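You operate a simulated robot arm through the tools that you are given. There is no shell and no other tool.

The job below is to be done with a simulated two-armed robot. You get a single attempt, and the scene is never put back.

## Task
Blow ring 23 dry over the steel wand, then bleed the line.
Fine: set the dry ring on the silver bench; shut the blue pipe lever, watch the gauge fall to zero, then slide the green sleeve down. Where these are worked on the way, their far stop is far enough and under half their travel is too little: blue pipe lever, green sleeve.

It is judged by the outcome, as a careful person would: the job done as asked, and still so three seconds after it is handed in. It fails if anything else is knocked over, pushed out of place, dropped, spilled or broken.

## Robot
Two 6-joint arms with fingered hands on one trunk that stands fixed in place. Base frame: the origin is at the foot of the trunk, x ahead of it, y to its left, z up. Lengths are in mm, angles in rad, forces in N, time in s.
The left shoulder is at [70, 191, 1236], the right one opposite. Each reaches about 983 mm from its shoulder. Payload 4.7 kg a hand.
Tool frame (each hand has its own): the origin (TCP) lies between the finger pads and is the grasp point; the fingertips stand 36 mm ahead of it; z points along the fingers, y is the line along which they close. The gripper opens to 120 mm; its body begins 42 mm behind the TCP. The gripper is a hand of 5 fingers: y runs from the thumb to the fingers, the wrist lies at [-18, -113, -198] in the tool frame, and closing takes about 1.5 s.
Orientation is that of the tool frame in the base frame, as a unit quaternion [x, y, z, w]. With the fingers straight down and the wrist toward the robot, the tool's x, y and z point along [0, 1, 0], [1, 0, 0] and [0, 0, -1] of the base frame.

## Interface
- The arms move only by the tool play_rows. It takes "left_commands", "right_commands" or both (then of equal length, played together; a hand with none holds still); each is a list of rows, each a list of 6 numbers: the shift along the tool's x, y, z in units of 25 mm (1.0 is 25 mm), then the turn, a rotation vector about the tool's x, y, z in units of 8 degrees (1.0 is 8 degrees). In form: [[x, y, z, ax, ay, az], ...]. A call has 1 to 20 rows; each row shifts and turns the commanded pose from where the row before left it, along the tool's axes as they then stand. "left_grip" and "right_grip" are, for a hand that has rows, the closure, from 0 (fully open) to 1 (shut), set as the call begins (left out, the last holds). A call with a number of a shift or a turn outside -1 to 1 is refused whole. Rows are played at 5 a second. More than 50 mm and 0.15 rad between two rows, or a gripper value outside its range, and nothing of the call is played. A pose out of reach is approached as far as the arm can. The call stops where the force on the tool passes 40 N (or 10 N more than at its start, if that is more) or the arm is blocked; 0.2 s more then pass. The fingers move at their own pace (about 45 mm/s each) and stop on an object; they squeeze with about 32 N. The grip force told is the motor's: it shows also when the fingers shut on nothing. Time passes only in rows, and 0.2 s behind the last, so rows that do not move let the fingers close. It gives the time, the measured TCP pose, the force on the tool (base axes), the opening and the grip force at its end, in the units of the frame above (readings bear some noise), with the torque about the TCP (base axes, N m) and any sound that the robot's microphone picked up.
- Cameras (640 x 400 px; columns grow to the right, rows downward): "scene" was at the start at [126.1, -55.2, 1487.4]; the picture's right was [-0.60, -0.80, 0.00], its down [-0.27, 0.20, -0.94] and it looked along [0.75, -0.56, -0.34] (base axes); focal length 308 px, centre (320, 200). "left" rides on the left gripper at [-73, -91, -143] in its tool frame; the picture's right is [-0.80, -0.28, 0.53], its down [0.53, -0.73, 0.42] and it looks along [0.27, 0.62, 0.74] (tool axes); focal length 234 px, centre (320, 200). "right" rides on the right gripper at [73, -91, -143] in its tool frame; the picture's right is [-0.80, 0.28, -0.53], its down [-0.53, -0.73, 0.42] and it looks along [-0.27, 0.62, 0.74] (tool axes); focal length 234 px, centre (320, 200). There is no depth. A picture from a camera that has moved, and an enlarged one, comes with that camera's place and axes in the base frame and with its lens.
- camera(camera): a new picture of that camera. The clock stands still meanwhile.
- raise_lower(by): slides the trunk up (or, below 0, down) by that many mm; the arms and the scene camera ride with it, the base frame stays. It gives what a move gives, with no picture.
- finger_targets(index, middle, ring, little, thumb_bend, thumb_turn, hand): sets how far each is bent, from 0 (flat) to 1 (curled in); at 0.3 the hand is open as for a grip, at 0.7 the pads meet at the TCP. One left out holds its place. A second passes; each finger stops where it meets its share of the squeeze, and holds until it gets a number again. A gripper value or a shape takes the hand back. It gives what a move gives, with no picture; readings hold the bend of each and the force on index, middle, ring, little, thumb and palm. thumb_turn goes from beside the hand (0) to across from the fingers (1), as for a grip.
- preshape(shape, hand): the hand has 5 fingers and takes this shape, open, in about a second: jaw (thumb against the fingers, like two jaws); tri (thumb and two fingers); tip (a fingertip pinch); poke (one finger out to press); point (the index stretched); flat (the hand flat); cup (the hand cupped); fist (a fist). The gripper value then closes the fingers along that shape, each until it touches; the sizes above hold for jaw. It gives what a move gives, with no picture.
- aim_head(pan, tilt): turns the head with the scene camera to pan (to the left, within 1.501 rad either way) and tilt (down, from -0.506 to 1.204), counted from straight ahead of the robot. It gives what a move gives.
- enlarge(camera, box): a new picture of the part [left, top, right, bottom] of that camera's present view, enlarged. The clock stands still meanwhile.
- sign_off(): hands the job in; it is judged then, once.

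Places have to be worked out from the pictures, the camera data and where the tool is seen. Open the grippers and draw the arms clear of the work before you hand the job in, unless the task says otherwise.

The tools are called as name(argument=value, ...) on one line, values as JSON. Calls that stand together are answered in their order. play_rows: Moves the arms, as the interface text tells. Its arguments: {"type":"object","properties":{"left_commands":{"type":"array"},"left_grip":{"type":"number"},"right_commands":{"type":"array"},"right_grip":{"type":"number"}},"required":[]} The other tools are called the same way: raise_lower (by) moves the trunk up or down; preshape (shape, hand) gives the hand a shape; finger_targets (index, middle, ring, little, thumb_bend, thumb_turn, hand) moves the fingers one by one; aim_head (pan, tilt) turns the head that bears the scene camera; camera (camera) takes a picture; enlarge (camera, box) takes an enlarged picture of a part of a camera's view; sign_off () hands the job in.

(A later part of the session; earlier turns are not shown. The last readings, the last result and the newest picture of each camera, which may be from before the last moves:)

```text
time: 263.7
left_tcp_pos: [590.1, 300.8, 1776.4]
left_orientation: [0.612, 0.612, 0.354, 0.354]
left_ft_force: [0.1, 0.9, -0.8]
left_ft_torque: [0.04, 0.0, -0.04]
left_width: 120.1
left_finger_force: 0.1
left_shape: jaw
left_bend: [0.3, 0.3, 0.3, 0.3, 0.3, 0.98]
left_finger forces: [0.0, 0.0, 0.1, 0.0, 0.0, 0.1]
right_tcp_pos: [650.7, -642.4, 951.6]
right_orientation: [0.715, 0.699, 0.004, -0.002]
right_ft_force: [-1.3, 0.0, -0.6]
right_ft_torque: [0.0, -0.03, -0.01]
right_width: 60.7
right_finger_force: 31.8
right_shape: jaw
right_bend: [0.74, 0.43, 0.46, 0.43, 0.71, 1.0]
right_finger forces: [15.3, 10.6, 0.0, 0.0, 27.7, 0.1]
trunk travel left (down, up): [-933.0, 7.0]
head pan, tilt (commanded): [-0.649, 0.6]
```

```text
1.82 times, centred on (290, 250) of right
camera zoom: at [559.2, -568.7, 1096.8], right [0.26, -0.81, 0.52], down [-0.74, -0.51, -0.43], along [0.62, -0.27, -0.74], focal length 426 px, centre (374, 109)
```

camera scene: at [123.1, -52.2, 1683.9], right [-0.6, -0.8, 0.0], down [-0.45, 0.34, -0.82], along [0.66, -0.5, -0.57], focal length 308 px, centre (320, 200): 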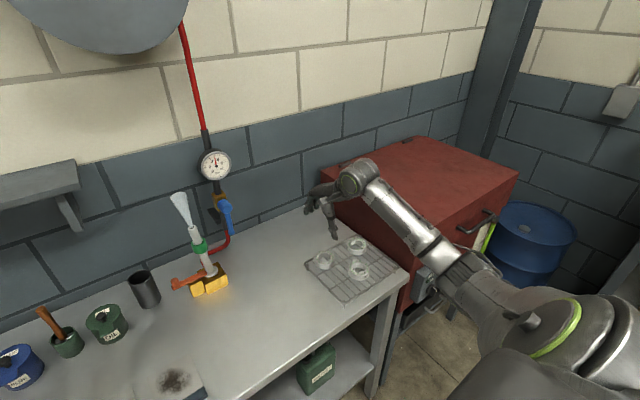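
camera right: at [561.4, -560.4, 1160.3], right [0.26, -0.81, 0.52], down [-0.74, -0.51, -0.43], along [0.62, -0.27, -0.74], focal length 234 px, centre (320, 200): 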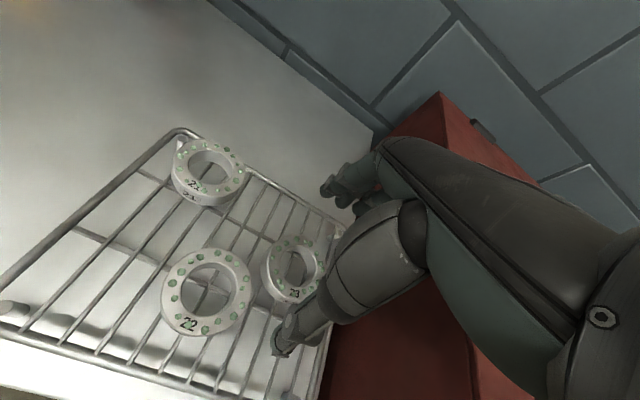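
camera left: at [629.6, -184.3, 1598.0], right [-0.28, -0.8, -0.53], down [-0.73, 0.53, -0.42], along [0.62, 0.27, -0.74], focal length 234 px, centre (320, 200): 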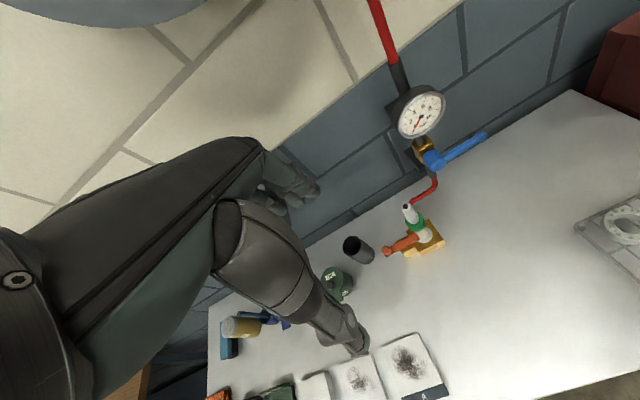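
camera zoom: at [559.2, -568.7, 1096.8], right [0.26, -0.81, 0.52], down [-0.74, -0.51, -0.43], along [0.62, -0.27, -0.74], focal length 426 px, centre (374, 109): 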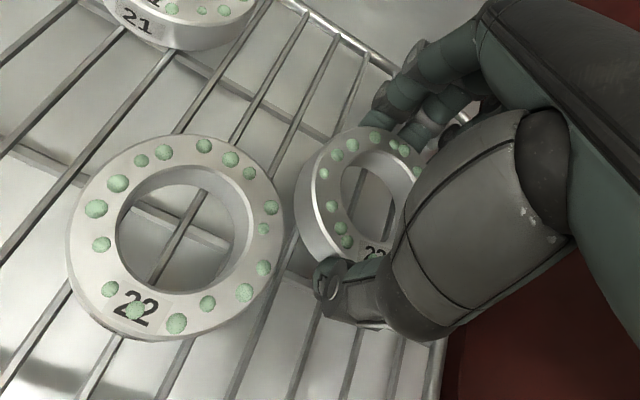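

The ring is gripped (thumb 28 N, middle 11 N, index 15 N). I lift 15 mm slowly to test the hold.

play_rows(right_commands=[[0, 0, -0.2, 0, 0, 0], [0, 0, -0.2, 0, 0, 0], [0, 0, -0.3, 0, 0, 0]])

enlarge(camera="scene", box=[310, 200, 400, 290])

enlarge(camera="right", box=[180, 140, 400, 360])

```text
time: 264.5
left_tcp_pos: [589.2, 299.9, 1775.9]
left_orientation: [0.611, 0.612, 0.355, 0.355]
left_ft_force: [-0.2, 0.1, -0.1]
left_ft_torque: [0.03, 0.03, 0.02]
left_width: 119.7
left_finger_force: 0.0
left_shape: jaw
left_bend: [0.3, 0.3, 0.3, 0.3, 0.3, 0.98]
left_finger forces: [0.0, 0.1, 0.0, 0.0, 0.0, 0.1]
right_tcp_pos: [650.3, -643.0, 972.2]
right_orientation: [0.715, 0.699, 0.003, -0.002]
right_ft_force: [-0.3, 0.2, -3.8]
right_ft_torque: [0.03, 0.03, -0.02]
right_width: 60.9
right_finger_force: 32.2
right_shape: jaw
right_bend: [0.74, 0.43, 0.46, 0.43, 0.71, 1.0]
right_finger forces: [15.7, 10.5, 0.0, 0.0, 27.5, 0.0]
trunk travel left (down, up): [-933.0, 7.0]
head pan, tilt (commanded): [-0.649, 0.6]
```

```text
4.44 times, centred on (355, 245) of scene
camera zoom: at [122.4, -53.3, 1683.9], right [-0.6, -0.8, 0.0], down [-0.45, 0.34, -0.82], along [0.66, -0.5, -0.57], focal length 1369 px, centre (164, 0)
```

zoom: 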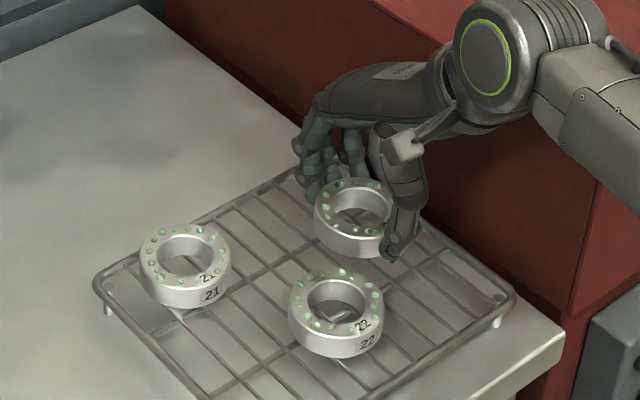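

```text
1.82 times, centred on (290, 250) of right
camera zoom: at [560.3, -569.6, 1115.8], right [0.26, -0.81, 0.52], down [-0.74, -0.51, -0.43], along [0.62, -0.27, -0.74], focal length 426 px, centre (374, 109)
```

zoom: 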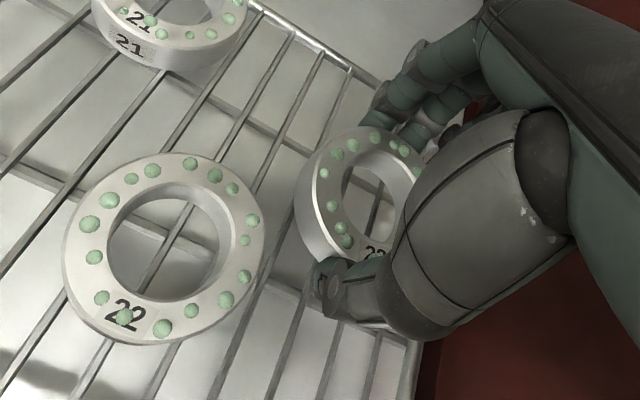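

The ring came up level with the hand (about 4 N). I carry it up to z ≈ 1100 first, then forward over clear bench.

play_rows(right_commands=[[0, 0, -0.7, 0, 0, 0], [0, 0, -0.7, 0, 0, 0], [0, 0, -0.7, 0, 0, 0], [0, 0.1, -0.7, 0, 0, 0], [0, 0.2, -0.7, 0, 0, 0], [0, 0.3, -0.7, 0, 0, 0], [0, 0.3, -0.7, 0, 0, 0]])

play_rows(right_commands=[[0.77, 0.6, -0.05, 0, 0, 0], [0.77, 0.6, -0.05, 0, 0, 0], [0.77, 0.6, -0.05, 0, 0, 0], [0.77, 0.6, -0.05, 0, 0, 0], [0.77, 0.6, -0.05, 0, 0, 0], [0.77, 0.6, -0.05, 0, 0, 0], [0.77, 0.6, -0.05, 0, 0, 0], [0.77, 0.6, -0.05, 0, 0, 0], [0.77, 0.6, -0.05, 0, 0, 0]])

camera(camera="scene")

camera(camera="right")

```text
time: 266.1
left_tcp_pos: [589.6, 300.7, 1776.4]
left_orientation: [0.612, 0.613, 0.354, 0.354]
left_ft_force: [-0.3, 0.2, 0.1]
left_ft_torque: [0.02, 0.02, 0.01]
left_width: 119.8
left_finger_force: 0.0
left_shape: jaw
left_bend: [0.3, 0.3, 0.3, 0.3, 0.3, 0.98]
left_finger forces: [0.1, 0.0, 0.1, 0.0, 0.1, 0.0]
right_tcp_pos: [674.4, -643.5, 1090.9]
right_orientation: [0.716, 0.699, 0.003, -0.003]
right_ft_force: [0.0, 0.3, -4.8]
right_ft_torque: [0.02, -0.01, -0.04]
right_width: 60.8
right_finger_force: 31.9
right_shape: jaw
right_bend: [0.74, 0.43, 0.46, 0.43, 0.71, 1.0]
right_finger forces: [16.0, 10.5, 0.0, 0.0, 27.7, 0.0]
trunk travel left (down, up): [-933.0, 7.0]
head pan, tilt (commanded): [-0.649, 0.6]
```

```text
time: 268.1
left_tcp_pos: [590.8, 302.6, 1775.5]
left_orientation: [0.611, 0.613, 0.354, 0.354]
left_ft_force: [-0.4, -0.3, 0.3]
left_ft_torque: [-0.05, 0.03, -0.03]
left_width: 119.8
left_finger_force: 0.0
left_shape: jaw
left_bend: [0.3, 0.3, 0.3, 0.3, 0.3, 0.98]
left_finger forces: [0.0, 0.0, 0.1, 0.0, 0.1, 0.1]
right_tcp_pos: [812.7, -472.6, 1105.8]
right_orientation: [0.715, 0.699, 0.002, -0.002]
right_ft_force: [-0.4, 0.8, -4.7]
right_ft_torque: [0.01, -0.01, 0.01]
right_width: 60.9
right_finger_force: 31.5
right_shape: jaw
right_bend: [0.74, 0.43, 0.46, 0.43, 0.71, 1.0]
right_finger forces: [15.9, 10.5, 0.0, 0.1, 27.6, 0.0]
trunk travel left (down, up): [-933.0, 7.0]
head pan, tilt (commanded): [-0.649, 0.6]
```

```text
taken
camera scene: at [123.8, -51.6, 1683.9], right [-0.6, -0.8, 0.0], down [-0.45, 0.34, -0.82], along [0.66, -0.5, -0.57], focal length 308 px, centre (320, 200)
```

scene: 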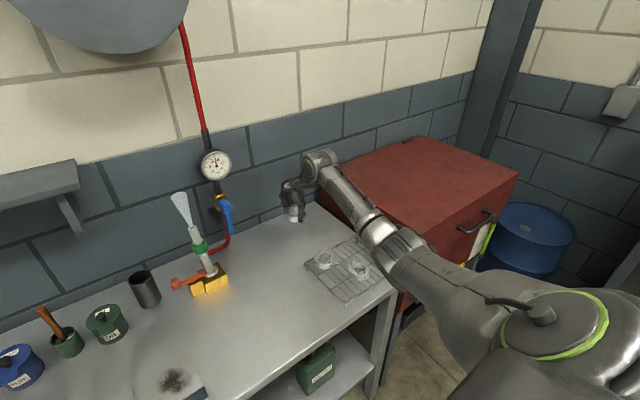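

```text
taken
camera right: at [722.3, -398.3, 1249.8], right [0.26, -0.81, 0.52], down [-0.74, -0.51, -0.43], along [0.62, -0.28, -0.74], focal length 234 px, centre (320, 200)
```

right: 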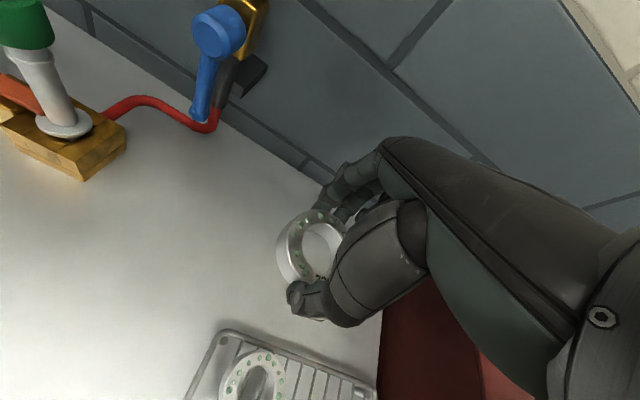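

Ring held firmly, rings 21 and 22 undisturbed. I measure the wand axis at about (879, -189); the ring's centre sits about (-2, +7) mm from the TCP. I rise to z ≈ 1205 and approach above the wand.

play_rows(right_commands=[[0.914, 0.23, -0.57, 0, 0, 0], [0.914, 0.23, -0.57, 0, 0, 0], [0.914, 0.23, -0.57, 0, 0, 0], [0.914, 0.23, -0.57, 0, 0, 0], [0.914, 0.23, -0.57, 0, 0, 0], [0.914, 0.23, -0.57, 0, 0, 0], [0.914, 0.23, -0.57, 0, 0, 0]])

camera(camera="right")

camera(camera="scene")

```text
time: 269.7
left_tcp_pos: [590.5, 303.0, 1775.0]
left_orientation: [0.611, 0.612, 0.354, 0.355]
left_ft_force: [0.1, -0.2, 0.0]
left_ft_torque: [-0.02, 0.0, -0.03]
left_width: 120.0
left_finger_force: 0.1
left_shape: jaw
left_bend: [0.3, 0.3, 0.3, 0.3, 0.3, 0.98]
left_finger forces: [0.0, 0.0, 0.1, 0.0, 0.0, 0.0]
right_tcp_pos: [858.0, -315.9, 1203.2]
right_orientation: [0.715, 0.699, 0.002, -0.002]
right_ft_force: [-0.7, 0.9, -4.3]
right_ft_torque: [0.01, -0.01, -0.02]
right_width: 60.6
right_finger_force: 32.0
right_shape: jaw
right_bend: [0.74, 0.43, 0.46, 0.43, 0.71, 1.0]
right_finger forces: [15.6, 10.6, 0.1, 0.1, 27.6, 0.0]
trunk travel left (down, up): [-933.0, 7.0]
head pan, tilt (commanded): [-0.649, 0.6]
```

```text
taken
camera right: at [767.2, -241.4, 1347.4], right [0.26, -0.81, 0.52], down [-0.74, -0.51, -0.43], along [0.61, -0.28, -0.74], focal length 234 px, centre (320, 200)
```

right: 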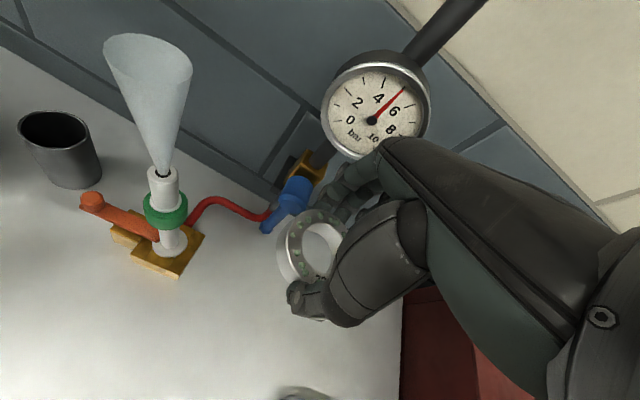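

```text
taken
camera scene: at [123.1, -51.2, 1683.9], right [-0.6, -0.8, 0.0], down [-0.45, 0.34, -0.82], along [0.66, -0.5, -0.57], focal length 308 px, centre (320, 200)
```

scene: 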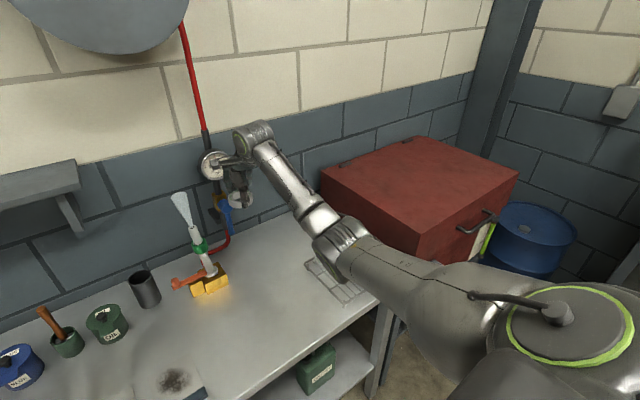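

The wand seems to lean slightly, so I zoom in on its tip from both cameras before moving the ring over it.

enlarge(camera="right", box=[80, 20, 240, 290])

enlarge(camera="scene", box=[160, 170, 270, 310])

enlarge(camera="left", box=[320, 200, 640, 400])

```text
1.48 times, centred on (160, 155) of right
camera zoom: at [767.2, -241.4, 1347.4], right [0.26, -0.81, 0.52], down [-0.74, -0.51, -0.43], along [0.61, -0.28, -0.74], focal length 347 px, centre (557, 267)
```

zoom: 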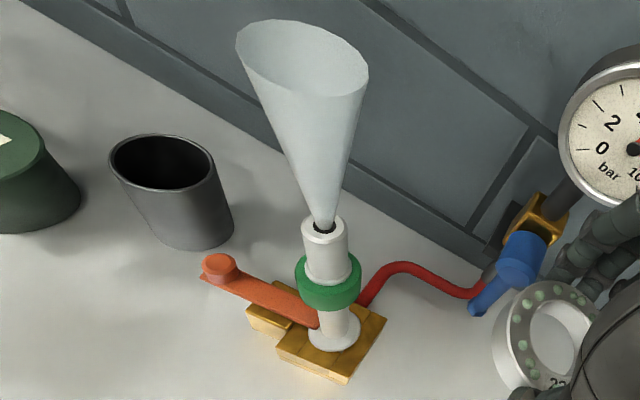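

```text
2.86 times, centred on (215, 240) of scene
camera zoom: at [123.1, -51.2, 1683.9], right [-0.6, -0.8, 0.0], down [-0.45, 0.34, -0.82], along [0.66, -0.5, -0.57], focal length 880 px, centre (620, 86)
```

zoom: 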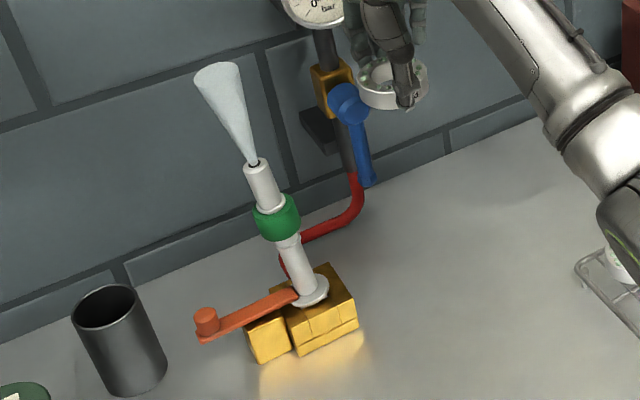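

```text
2.00 times, centred on (480, 300) of left
camera zoom: at [420.7, 228.7, 1766.8], right [0.32, -0.8, -0.5], down [0.0, 0.53, -0.85], along [0.95, 0.27, 0.17], focal length 468 px, centre (0, 0)
```

zoom: 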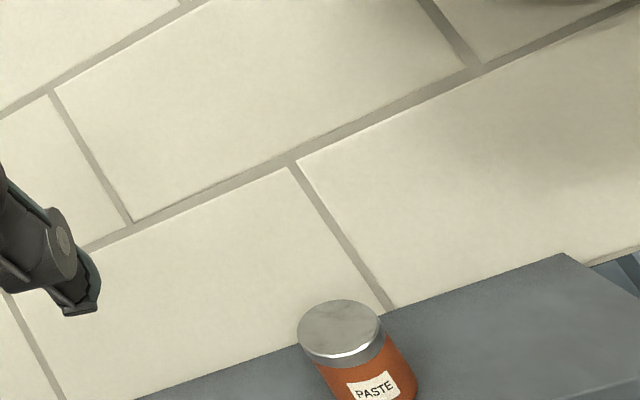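

The wand tip is now at about (876, -172, 1129) while its foot is at (876, -188, 942): it leans about 5° to the left, which it did not at the start. My hand must have nudged it while turning the lever. I look closely at its foot.

enlarge(camera="scene", box=[180, 215, 250, 305])

enlarge(camera="right", box=[100, 150, 220, 290])

```text
4.44 times, centred on (215, 260) of scene
camera zoom: at [123.1, -51.2, 1683.9], right [-0.6, -0.8, 0.0], down [-0.45, 0.34, -0.82], along [0.66, -0.5, -0.57], focal length 1369 px, centre (787, -67)
```

zoom: 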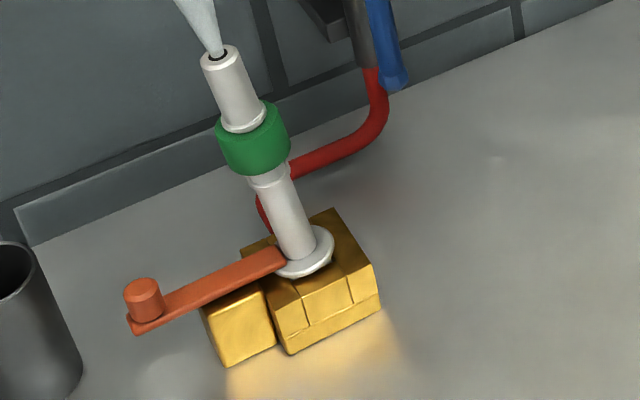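

```text
2.86 times, centred on (160, 220) of right
camera zoom: at [767.2, -241.4, 1347.4], right [0.26, -0.81, 0.52], down [-0.74, -0.51, -0.43], along [0.61, -0.28, -0.74], focal length 669 px, centre (777, 143)
```

zoom: 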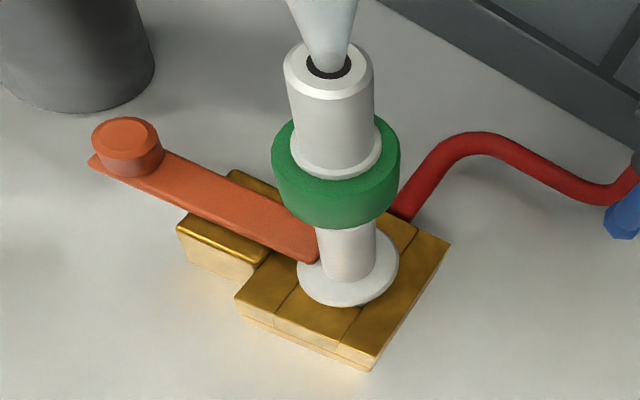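

The foot and orange lever look in place; the lean appeared as the line pressurised, so I just account for it. I bring the ring's centre over the tip at (876, -171), still above it.

play_rows(right_commands=[[0.92, 0.12, 0, 0, 0, 0], [0.92, 0.12, 0, 0, 0, 0], [0.92, 0.12, 0, 0, 0, 0], [0.92, 0.12, 0, 0, 0, 0], [0.92, 0.12, 0, 0, 0, 0], [0.9, 0.12, 0, 0, 0, 0]])

camera(camera="right")

enlarge(camera="scene", box=[150, 110, 290, 310])

```text
time: 271.1
left_tcp_pos: [589.7, 302.0, 1775.4]
left_orientation: [0.611, 0.614, 0.355, 0.353]
left_ft_force: [1.1, 0.8, -0.3]
left_ft_torque: [-0.02, 0.01, -0.03]
left_width: 119.5
left_finger_force: 0.1
left_shape: jaw
left_bend: [0.3, 0.3, 0.3, 0.3, 0.3, 0.98]
left_finger forces: [0.0, 0.1, 0.0, 0.0, 0.0, 0.0]
right_tcp_pos: [878.2, -178.6, 1207.9]
right_orientation: [0.715, 0.699, 0.004, -0.002]
right_ft_force: [-0.1, 0.4, -4.1]
right_ft_torque: [0.02, -0.02, 0.0]
right_width: 60.8
right_finger_force: 32.0
right_shape: jaw
right_bend: [0.74, 0.43, 0.46, 0.43, 0.71, 1.0]
right_finger forces: [15.7, 10.7, 0.0, 0.0, 27.5, 0.1]
trunk travel left (down, up): [-933.0, 7.0]
head pan, tilt (commanded): [-0.649, 0.6]
```

```text
taken
camera right: at [787.2, -104.4, 1352.0], right [0.26, -0.81, 0.52], down [-0.74, -0.51, -0.43], along [0.62, -0.28, -0.74], focal length 234 px, centre (320, 200)
```

right: 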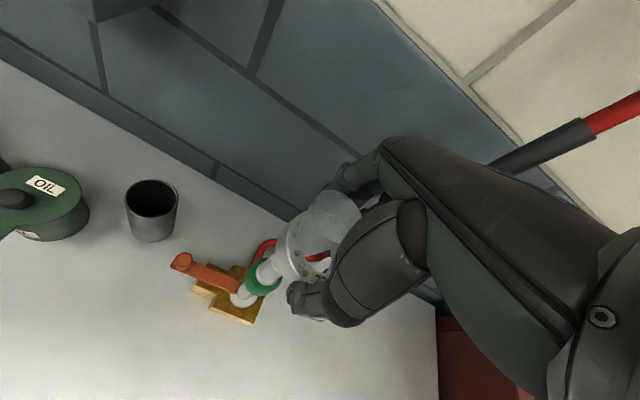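

```text
2.00 times, centred on (220, 210) of scene
camera zoom: at [123.0, -51.1, 1683.9], right [-0.6, -0.8, 0.0], down [-0.45, 0.34, -0.82], along [0.66, -0.5, -0.57], focal length 616 px, centre (520, 180)
```

zoom: 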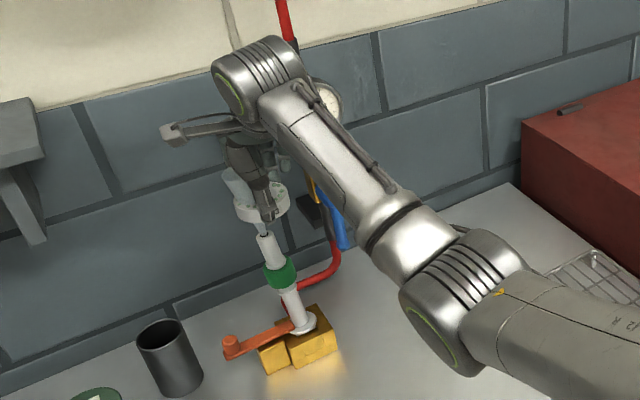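

The jet passes through the ring's hole. I zoom in on the ring to see the droplets and its alignment with the tip.

enlarge(camera="right", box=[220, 170, 360, 320])

enlarge(camera="scene", box=[190, 180, 250, 260])

```text
2.67 times, centred on (290, 245) of right
camera zoom: at [787.2, -104.4, 1352.0], right [0.26, -0.81, 0.52], down [-0.74, -0.51, -0.43], along [0.62, -0.28, -0.74], focal length 624 px, centre (400, 80)
```

zoom: 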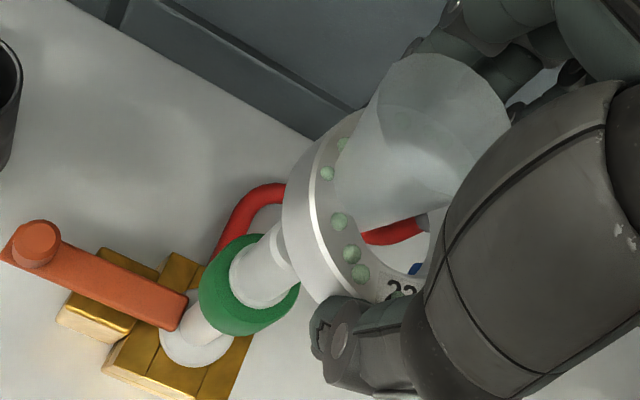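

```text
5.00 times, centred on (220, 220) of scene
camera zoom: at [123.0, -51.1, 1683.9], right [-0.6, -0.8, 0.0], down [-0.45, 0.34, -0.82], along [0.66, -0.5, -0.57], focal length 1540 px, centre (820, 100)
```

zoom: 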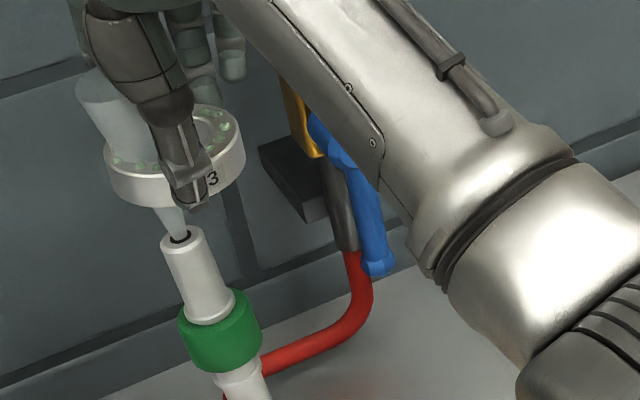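

The jet runs through the left part of the hole. I lower the ring to just above the tip, where alignment is easier to judge.

play_rows(right_commands=[[0.1, 0.1, 0.5, 0, 0, 0], [0.1, 0.1, 0.5, 0, 0, 0], [0, 0, 0.3, 0, 0, 0]])

enlarge(camera="right", box=[220, 170, 360, 320])

enlarge(camera="scene", box=[190, 180, 250, 260])

```text
time: 271.9
left_tcp_pos: [589.9, 302.0, 1775.9]
left_orientation: [0.611, 0.613, 0.354, 0.354]
left_ft_force: [-0.6, 0.8, -0.5]
left_ft_torque: [-0.02, 0.03, 0.03]
left_width: 119.8
left_finger_force: 0.0
left_shape: jaw
left_bend: [0.3, 0.3, 0.3, 0.3, 0.3, 0.98]
left_finger forces: [0.1, 0.0, 0.0, 0.0, 0.0, 0.0]
right_tcp_pos: [881.7, -177.0, 1173.3]
right_orientation: [0.715, 0.699, 0.004, -0.003]
right_ft_force: [0.1, 0.1, -2.7]
right_ft_torque: [0.06, -0.03, 0.0]
right_width: 60.6
right_finger_force: 31.8
right_shape: jaw
right_bend: [0.74, 0.43, 0.46, 0.43, 0.71, 1.0]
right_finger forces: [15.8, 10.5, 0.0, 0.1, 27.5, 0.0]
trunk travel left (down, up): [-933.0, 7.0]
head pan, tilt (commanded): [-0.649, 0.6]
```

```text
2.67 times, centred on (290, 245) of right
camera zoom: at [792.0, -102.3, 1318.4], right [0.26, -0.81, 0.52], down [-0.74, -0.51, -0.43], along [0.62, -0.27, -0.74], focal length 624 px, centre (400, 80)
```

zoom: 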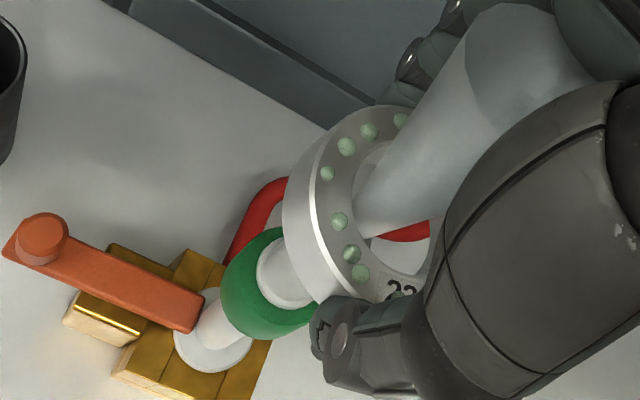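

```text
5.00 times, centred on (220, 220) of scene
camera zoom: at [122.9, -52.9, 1683.9], right [-0.6, -0.8, 0.0], down [-0.45, 0.34, -0.82], along [0.66, -0.5, -0.57], focal length 1540 px, centre (820, 100)
```

zoom: 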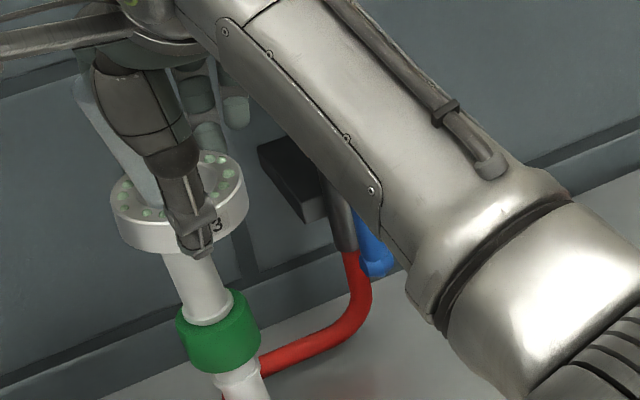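

The ring now surrounds the tip, with the jet streaming through it. I hold still for two seconds and check whether the droplets go.

play_rows(right_commands=[[0, 0, 0, 0, 0, 0], [0, 0, 0, 0, 0, 0], [0, 0, 0, 0, 0, 0], [0, 0, 0, 0, 0, 0], [0, 0, 0, 0, 0, 0], [0, 0, 0, 0, 0, 0], [0, 0, 0, 0, 0, 0], [0, 0, 0, 0, 0, 0], [0, 0, 0, 0, 0, 0], [0, 0, 0, 0, 0, 0]])

enlarge(camera="right", box=[220, 170, 360, 320])

enlarge(camera="scene", box=[190, 180, 250, 260])

```text
time: 274.1
left_tcp_pos: [590.6, 301.0, 1775.1]
left_orientation: [0.611, 0.613, 0.355, 0.354]
left_ft_force: [-0.3, -0.1, -0.1]
left_ft_torque: [0.02, -0.03, 0.01]
left_width: 119.8
left_finger_force: 0.0
left_shape: jaw
left_bend: [0.3, 0.3, 0.3, 0.3, 0.3, 0.98]
left_finger forces: [0.0, 0.0, 0.1, 0.0, 0.0, 0.0]
right_tcp_pos: [882.9, -178.0, 1174.2]
right_orientation: [0.714, 0.7, 0.003, -0.002]
right_ft_force: [-0.7, 0.4, -4.3]
right_ft_torque: [0.0, -0.01, -0.02]
right_width: 60.4
right_finger_force: 31.9
right_shape: jaw
right_bend: [0.74, 0.43, 0.46, 0.43, 0.71, 1.0]
right_finger forces: [15.9, 10.6, 0.1, 0.0, 27.5, 0.0]
trunk travel left (down, up): [-933.0, 7.0]
head pan, tilt (commanded): [-0.649, 0.6]
```

```text
2.67 times, centred on (290, 245) of right
camera zoom: at [792.1, -102.4, 1318.6], right [0.26, -0.81, 0.52], down [-0.74, -0.51, -0.43], along [0.62, -0.27, -0.74], focal length 624 px, centre (400, 80)
```

zoom: 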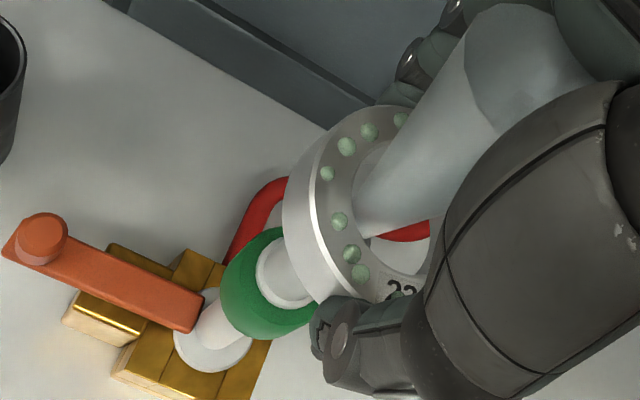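

```text
5.00 times, centred on (220, 220) of scene
camera zoom: at [122.9, -52.7, 1683.9], right [-0.6, -0.8, 0.0], down [-0.45, 0.34, -0.82], along [0.66, -0.5, -0.57], focal length 1540 px, centre (820, 100)
```

zoom: 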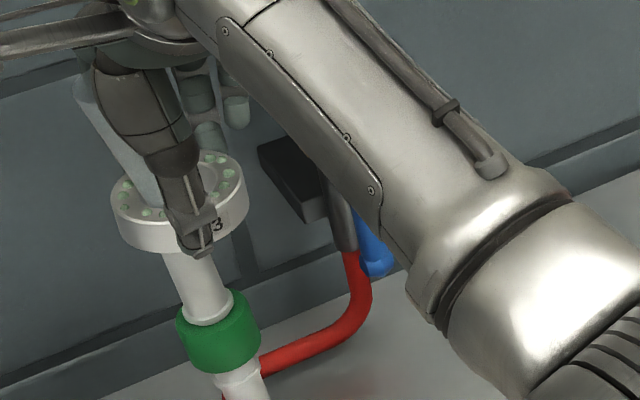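

The droplets may be slightly smaller but are still there. I lower the ring further over the wand in small steps, watching for contact.

play_rows(right_commands=[[0, 0, 0.2, 0, 0, 0], [0, 0, 0.2, 0, 0, 0], [0, 0, 0.2, 0, 0, 0], [0, 0, 0.2, 0, 0, 0], [0, 0, 0.2, 0, 0, 0]])

enlarge(camera="right", box=[220, 170, 360, 320])

enlarge(camera="scene", box=[190, 180, 250, 260])

```text
time: 275.3
left_tcp_pos: [590.3, 301.1, 1776.5]
left_orientation: [0.611, 0.613, 0.355, 0.353]
left_ft_force: [-0.2, -0.1, 0.1]
left_ft_torque: [-0.01, 0.02, 0.03]
left_width: 119.3
left_finger_force: 0.1
left_shape: jaw
left_bend: [0.3, 0.3, 0.3, 0.3, 0.3, 0.98]
left_finger forces: [0.0, 0.1, 0.0, 0.1, 0.1, 0.0]
right_tcp_pos: [883.6, -173.9, 1148.5]
right_orientation: [0.715, 0.699, 0.003, -0.002]
right_ft_force: [0.0, -0.4, -3.7]
right_ft_torque: [0.05, 0.05, 0.0]
right_width: 60.7
right_finger_force: 31.2
right_shape: jaw
right_bend: [0.74, 0.43, 0.46, 0.43, 0.71, 1.0]
right_finger forces: [15.7, 10.6, 0.0, 0.0, 27.5, 0.0]
trunk travel left (down, up): [-933.0, 7.0]
head pan, tilt (commanded): [-0.649, 0.6]
```

```text
2.67 times, centred on (290, 245) of right
camera zoom: at [793.0, -100.2, 1293.0], right [0.26, -0.81, 0.52], down [-0.74, -0.51, -0.43], along [0.62, -0.27, -0.74], focal length 624 px, centre (400, 80)
```

zoom: 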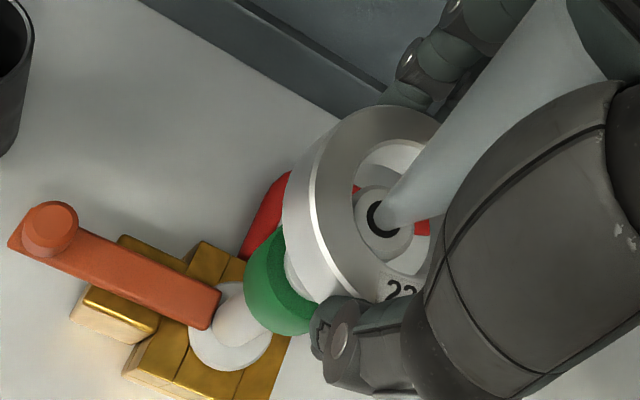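

```text
5.00 times, centred on (220, 220) of scene
camera zoom: at [123.0, -52.6, 1683.9], right [-0.6, -0.8, 0.0], down [-0.45, 0.34, -0.82], along [0.66, -0.5, -0.57], focal length 1540 px, centre (820, 100)
```

zoom: 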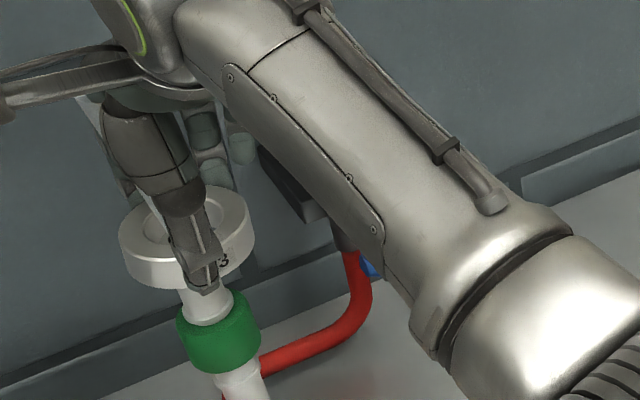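

All droplets are gone in both views, so ring 23 is dry. I lift it straight up off the wand.

play_rows(right_commands=[[0, 0, -0.3, 0, 0, 0], [0, 0, -0.4, 0, 0, 0], [0, 0, -0.5, 0, 0, 0], [0, 0, -0.5, 0, 0, 0], [0, 0, -0.5, 0, 0, 0], [0, 0, -0.4, 0, 0, 0]])

enlarge(camera="right", box=[200, 150, 380, 320])

enlarge(camera="scene", box=[160, 140, 280, 300])

```text
time: 276.7
left_tcp_pos: [589.9, 300.3, 1776.1]
left_orientation: [0.611, 0.613, 0.355, 0.353]
left_ft_force: [0.5, -0.4, 0.6]
left_ft_torque: [-0.01, 0.01, 0.0]
left_width: 119.9
left_finger_force: 0.1
left_shape: jaw
left_bend: [0.3, 0.3, 0.3, 0.3, 0.3, 0.98]
left_finger forces: [0.0, 0.0, 0.1, 0.1, 0.0, 0.0]
right_tcp_pos: [880.9, -175.1, 1213.8]
right_orientation: [0.715, 0.699, 0.004, -0.003]
right_ft_force: [-0.5, 0.7, -4.0]
right_ft_torque: [0.03, 0.02, 0.0]
right_width: 60.4
right_finger_force: 32.2
right_shape: jaw
right_bend: [0.74, 0.43, 0.46, 0.43, 0.71, 1.0]
right_finger forces: [15.9, 10.7, 0.0, 0.0, 27.4, 0.1]
trunk travel left (down, up): [-933.0, 7.0]
head pan, tilt (commanded): [-0.649, 0.6]
```

```text
2.35 times, centred on (290, 235) of right
camera zoom: at [791.0, -100.8, 1358.2], right [0.26, -0.81, 0.52], down [-0.74, -0.51, -0.43], along [0.62, -0.27, -0.74], focal length 551 px, centre (391, 118)
```

zoom: 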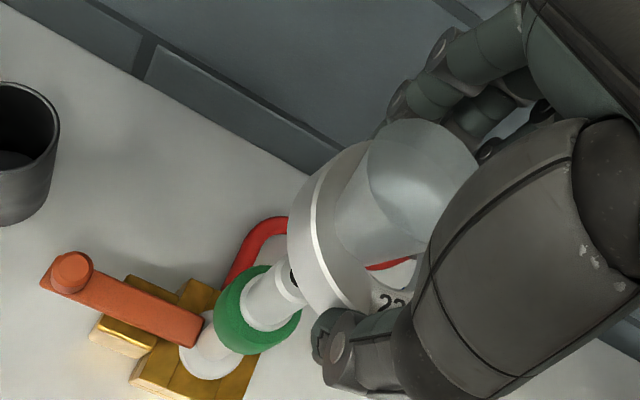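

```text
2.50 times, centred on (220, 220) of scene
camera zoom: at [122.7, -52.7, 1683.9], right [-0.6, -0.8, 0.0], down [-0.45, 0.34, -0.82], along [0.66, -0.5, -0.57], focal length 770 px, centre (570, 150)
```

zoom: 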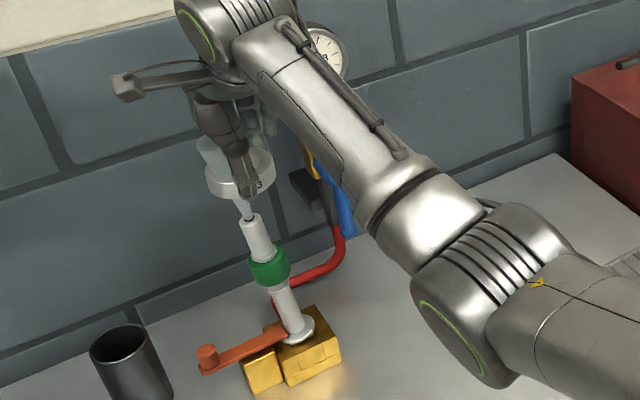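

The dry ring is clear of the wand. I carry it back and right, staying clear of the gauge, and down toward an empty patch of the silver bench near (740, -360).

play_rows(right_commands=[[-0.87, -0.41, 0.12, 0, 0, 0], [-0.87, -0.41, 0.12, 0, 0, 0], [-0.87, -0.41, 0.12, 0, 0, 0], [-0.8, -0.16, 0.44, 0, 0, 0], [-0.8, -0.16, 0.44, 0, 0, 0], [-0.8, -0.16, 0.44, 0, 0, 0], [-0.8, -0.16, 0.44, 0, 0, 0], [-0.8, -0.16, 0.44, 0, 0, 0], [-0.09, -0.4, 0.8, 0, 0, 0], [-0.09, -0.4, 0.8, 0, 0, 0], [-0.09, -0.4, 0.8, 0, 0, 0], [-0.09, -0.4, 0.8, 0, 0, 0], [-0.09, -0.4, 0.8, 0, 0, 0], [-0.09, -0.4, 0.8, 0, 0, 0], [-0.09, -0.4, 0.8, 0, 0, 0], [-0.09, -0.4, 0.8, 0, 0, 0]])

camera(camera="right")

camera(camera="scene")

```text
time: 280.1
left_tcp_pos: [590.1, 299.7, 1776.6]
left_orientation: [0.611, 0.613, 0.355, 0.354]
left_ft_force: [-0.2, 0.0, 0.5]
left_ft_torque: [0.02, 0.06, 0.01]
left_width: 119.8
left_finger_force: 0.0
left_shape: jaw
left_bend: [0.3, 0.3, 0.3, 0.3, 0.3, 0.98]
left_finger forces: [0.0, 0.1, 0.1, 0.1, 0.1, 0.0]
right_tcp_pos: [747.1, -354.0, 986.6]
right_orientation: [0.715, 0.699, 0.003, -0.002]
right_ft_force: [0.2, -0.3, -3.6]
right_ft_torque: [0.0, -0.03, -0.04]
right_width: 60.4
right_finger_force: 32.2
right_shape: jaw
right_bend: [0.74, 0.43, 0.46, 0.43, 0.71, 1.0]
right_finger forces: [15.7, 10.8, 0.0, 0.0, 27.2, 0.1]
trunk travel left (down, up): [-933.0, 7.0]
head pan, tilt (commanded): [-0.649, 0.6]
```

```text
taken
camera right: at [656.0, -279.8, 1130.7], right [0.26, -0.81, 0.52], down [-0.74, -0.51, -0.43], along [0.62, -0.27, -0.74], focal length 234 px, centre (320, 200)
```

right: 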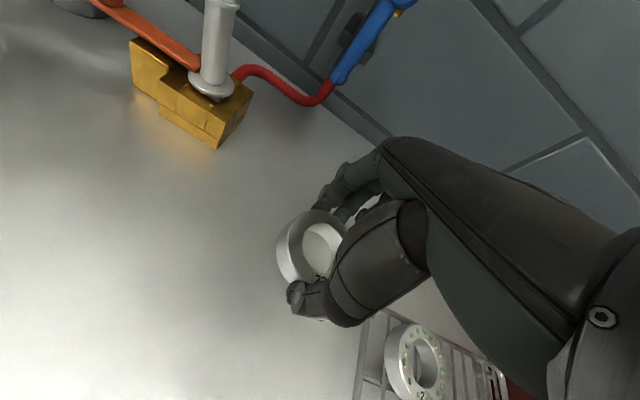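

```text
taken
camera scene: at [122.3, -53.3, 1684.0], right [-0.6, -0.8, 0.0], down [-0.45, 0.34, -0.82], along [0.66, -0.5, -0.57], focal length 308 px, centre (320, 200)
```

scene: 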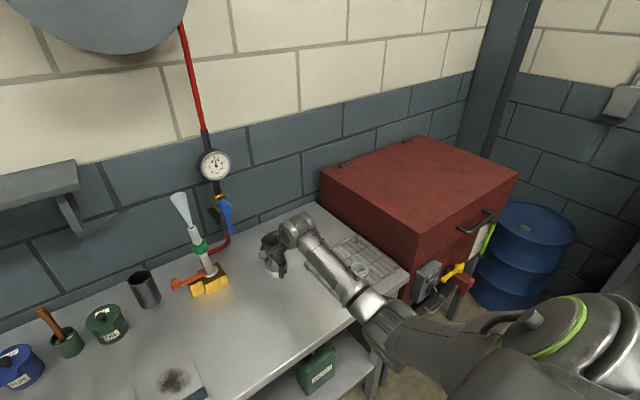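

The ring is above a clear patch of bench. I lower it, then creep down until contact.

play_rows(right_commands=[[0, 0, 0.6, 0, 0, 0], [0, 0, 0.6, 0, 0, 0], [0, 0, 0.5, 0, 0, 0], [0, 0, 0.2, 0, 0, 0]])

enlarge(camera="scene", box=[220, 200, 330, 300])

enlarge(camera="right", box=[220, 170, 380, 340])

```text
time: 281.1
left_tcp_pos: [590.1, 300.9, 1775.2]
left_orientation: [0.612, 0.612, 0.355, 0.354]
left_ft_force: [0.1, 0.1, 0.2]
left_ft_torque: [-0.02, -0.03, 0.0]
left_width: 119.6
left_finger_force: 0.0
left_shape: jaw
left_bend: [0.3, 0.3, 0.3, 0.3, 0.3, 0.98]
left_finger forces: [0.1, 0.0, 0.1, 0.0, 0.1, 0.0]
right_tcp_pos: [747.8, -354.0, 941.4]
right_orientation: [0.716, 0.698, 0.003, -0.002]
right_ft_force: [-0.1, 0.4, -4.2]
right_ft_torque: [0.01, 0.02, 0.0]
right_width: 60.2
right_finger_force: 32.3
right_shape: jaw
right_bend: [0.74, 0.43, 0.46, 0.43, 0.71, 1.0]
right_finger forces: [15.8, 10.8, 0.1, 0.1, 27.5, 0.1]
trunk travel left (down, up): [-933.0, 7.0]
head pan, tilt (commanded): [-0.649, 0.6]
```

```text
4.00 times, centred on (275, 250) of scene
camera zoom: at [122.8, -52.9, 1683.9], right [-0.6, -0.8, 0.0], down [-0.45, 0.34, -0.82], along [0.66, -0.5, -0.57], focal length 1232 px, centre (500, 0)
```

zoom: 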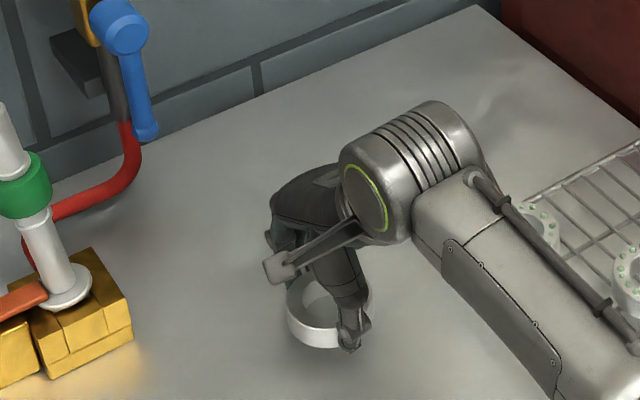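

```text
2.35 times, centred on (300, 255) of right
camera zoom: at [657.6, -279.7, 1085.7], right [0.26, -0.81, 0.52], down [-0.74, -0.51, -0.43], along [0.62, -0.27, -0.74], focal length 551 px, centre (367, 71)
```

zoom: 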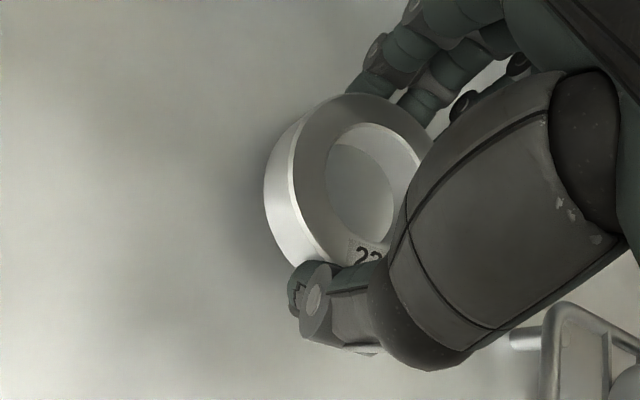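

Still a little above the bench. I creep down in 4 mm steps.

play_rows(right_commands=[[0, 0, 0.16, 0, 0, 0], [0, 0, 0.16, 0, 0, 0], [0, 0, 0.16, 0, 0, 0]])

play_rows(right_commands=[[0, 0, 0.12, 0, 0, 0], [0, 0, 0.12, 0, 0, 0]])

enlarge(camera="scene", box=[240, 230, 310, 300])

```text
time: 281.9
left_tcp_pos: [590.3, 300.5, 1776.9]
left_orientation: [0.611, 0.613, 0.355, 0.354]
left_ft_force: [0.4, 0.0, 0.7]
left_ft_torque: [0.02, 0.01, -0.03]
left_width: 119.8
left_finger_force: 0.1
left_shape: jaw
left_bend: [0.3, 0.3, 0.3, 0.3, 0.3, 0.98]
left_finger forces: [0.1, 0.0, 0.0, 0.1, 0.1, 0.1]
right_tcp_pos: [747.5, -353.0, 930.3]
right_orientation: [0.715, 0.699, 0.004, -0.002]
right_ft_force: [0.2, 0.4, -4.2]
right_ft_torque: [0.01, -0.03, 0.02]
right_width: 60.4
right_finger_force: 31.9
right_shape: jaw
right_bend: [0.74, 0.43, 0.46, 0.43, 0.71, 1.0]
right_finger forces: [15.8, 10.7, 0.0, 0.0, 27.3, 0.1]
trunk travel left (down, up): [-933.0, 7.0]
head pan, tilt (commanded): [-0.649, 0.6]
```

```text
time: 282.5
left_tcp_pos: [589.8, 301.1, 1777.0]
left_orientation: [0.611, 0.613, 0.355, 0.354]
left_ft_force: [0.2, 0.1, 0.1]
left_ft_torque: [0.03, 0.01, 0.04]
left_width: 119.7
left_finger_force: 0.1
left_shape: jaw
left_bend: [0.3, 0.3, 0.3, 0.3, 0.3, 0.98]
left_finger forces: [0.0, 0.0, 0.0, 0.1, 0.1, 0.0]
right_tcp_pos: [747.6, -354.1, 923.3]
right_orientation: [0.715, 0.699, 0.004, -0.003]
right_ft_force: [-0.1, -0.9, -3.8]
right_ft_torque: [0.02, 0.02, 0.05]
right_width: 60.2
right_finger_force: 32.2
right_shape: jaw
right_bend: [0.74, 0.43, 0.46, 0.43, 0.71, 1.0]
right_finger forces: [15.9, 10.7, 0.0, 0.0, 27.3, 0.0]
trunk travel left (down, up): [-933.0, 7.0]
head pan, tilt (commanded): [-0.649, 0.6]
```

```text
5.71 times, centred on (275, 265) of scene
camera zoom: at [122.8, -53.0, 1683.9], right [-0.6, -0.8, 0.0], down [-0.45, 0.34, -0.82], along [0.66, -0.5, -0.57], focal length 1760 px, centre (577, -171)
```

zoom: 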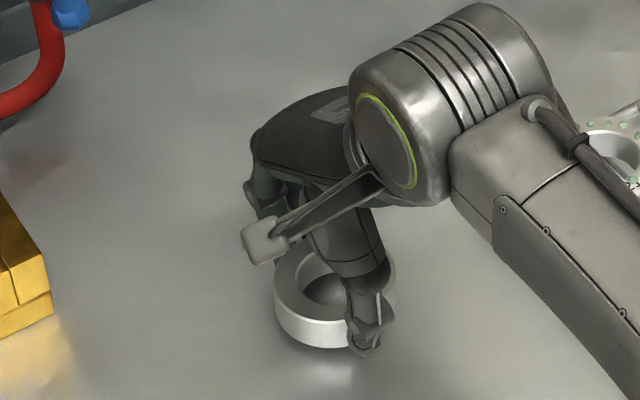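

No contact yet; the ring's reflection is close below it. I continue in 2.5 mm steps.

play_rows(right_commands=[[0, 0, 0.1, 0, 0, 0], [0, 0, 0.1, 0, 0, 0]])

play_rows(right_commands=[[0, 0, 0.1, 0, 0, 0], [0, 0, 0.1, 0, 0, 0]])

```text
time: 283.1
left_tcp_pos: [590.3, 300.8, 1776.5]
left_orientation: [0.612, 0.613, 0.354, 0.354]
left_ft_force: [-0.4, 0.0, 0.1]
left_ft_torque: [-0.01, -0.01, -0.02]
left_width: 119.7
left_finger_force: 0.0
left_shape: jaw
left_bend: [0.3, 0.3, 0.3, 0.3, 0.3, 0.98]
left_finger forces: [0.0, 0.1, 0.0, 0.0, 0.0, 0.0]
right_tcp_pos: [747.4, -351.2, 917.8]
right_orientation: [0.715, 0.699, 0.003, -0.001]
right_ft_force: [0.6, -0.4, -4.4]
right_ft_torque: [-0.03, 0.02, -0.04]
right_width: 60.4
right_finger_force: 31.7
right_shape: jaw
right_bend: [0.74, 0.43, 0.46, 0.43, 0.71, 1.0]
right_finger forces: [15.8, 10.7, 0.1, 0.0, 27.3, 0.0]
trunk travel left (down, up): [-933.0, 7.0]
head pan, tilt (commanded): [-0.649, 0.6]
```

```text
time: 283.7
left_tcp_pos: [587.2, 302.5, 1777.9]
left_orientation: [0.611, 0.613, 0.355, 0.354]
left_ft_force: [0.2, -0.3, 0.3]
left_ft_torque: [0.04, 0.01, -0.01]
left_width: 119.9
left_finger_force: 0.2
left_shape: jaw
left_bend: [0.3, 0.3, 0.3, 0.3, 0.3, 0.98]
left_finger forces: [0.0, 0.0, 0.1, 0.0, 0.0, 0.0]
right_tcp_pos: [748.6, -352.9, 916.0]
right_orientation: [0.715, 0.699, 0.005, 0.0]
right_ft_force: [0.9, -1.4, 10.0]
right_ft_torque: [-0.05, -0.01, -0.03]
right_width: 61.1
right_finger_force: 32.2
right_shape: jaw
right_bend: [0.74, 0.43, 0.46, 0.43, 0.71, 1.0]
right_finger forces: [16.4, 11.8, 0.1, 0.1, 29.6, 0.1]
trunk travel left (down, up): [-933.0, 7.0]
head pan, tilt (commanded): [-0.649, 0.6]
```

Contact: force went from -4 N to +10 N. I check whether it is the ring that touches before releasing.

enlarge(camera="scene", box=[240, 230, 310, 300])

enlarge(camera="right", box=[240, 180, 380, 320])

```text
5.71 times, centred on (275, 265) of scene
camera zoom: at [120.4, -52.2, 1684.4], right [-0.6, -0.8, 0.0], down [-0.45, 0.34, -0.83], along [0.66, -0.5, -0.56], focal length 1760 px, centre (577, -171)
```

zoom: 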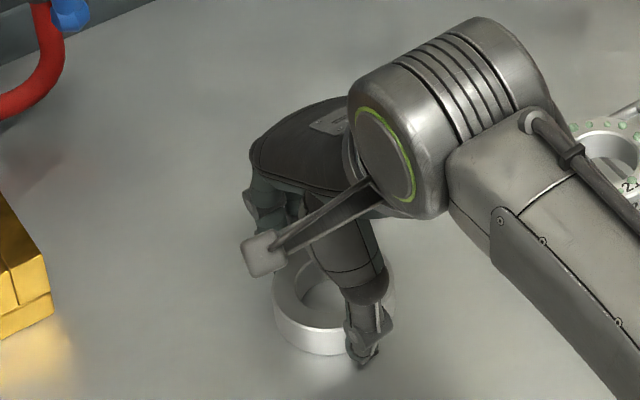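

```text
2.86 times, centred on (310, 250) of right
camera zoom: at [656.5, -277.5, 1060.8], right [0.26, -0.81, 0.52], down [-0.74, -0.51, -0.43], along [0.62, -0.28, -0.73], focal length 669 px, centre (349, 57)
```

zoom: 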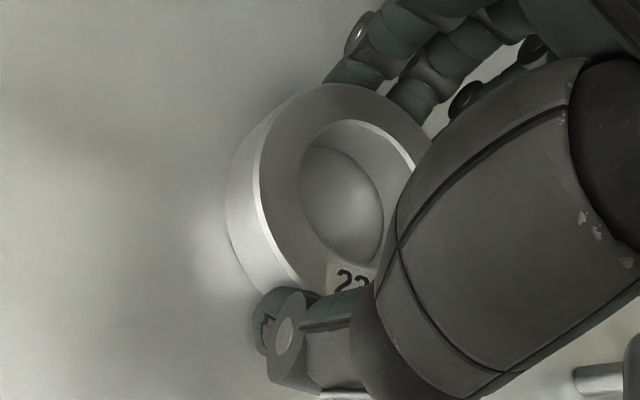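

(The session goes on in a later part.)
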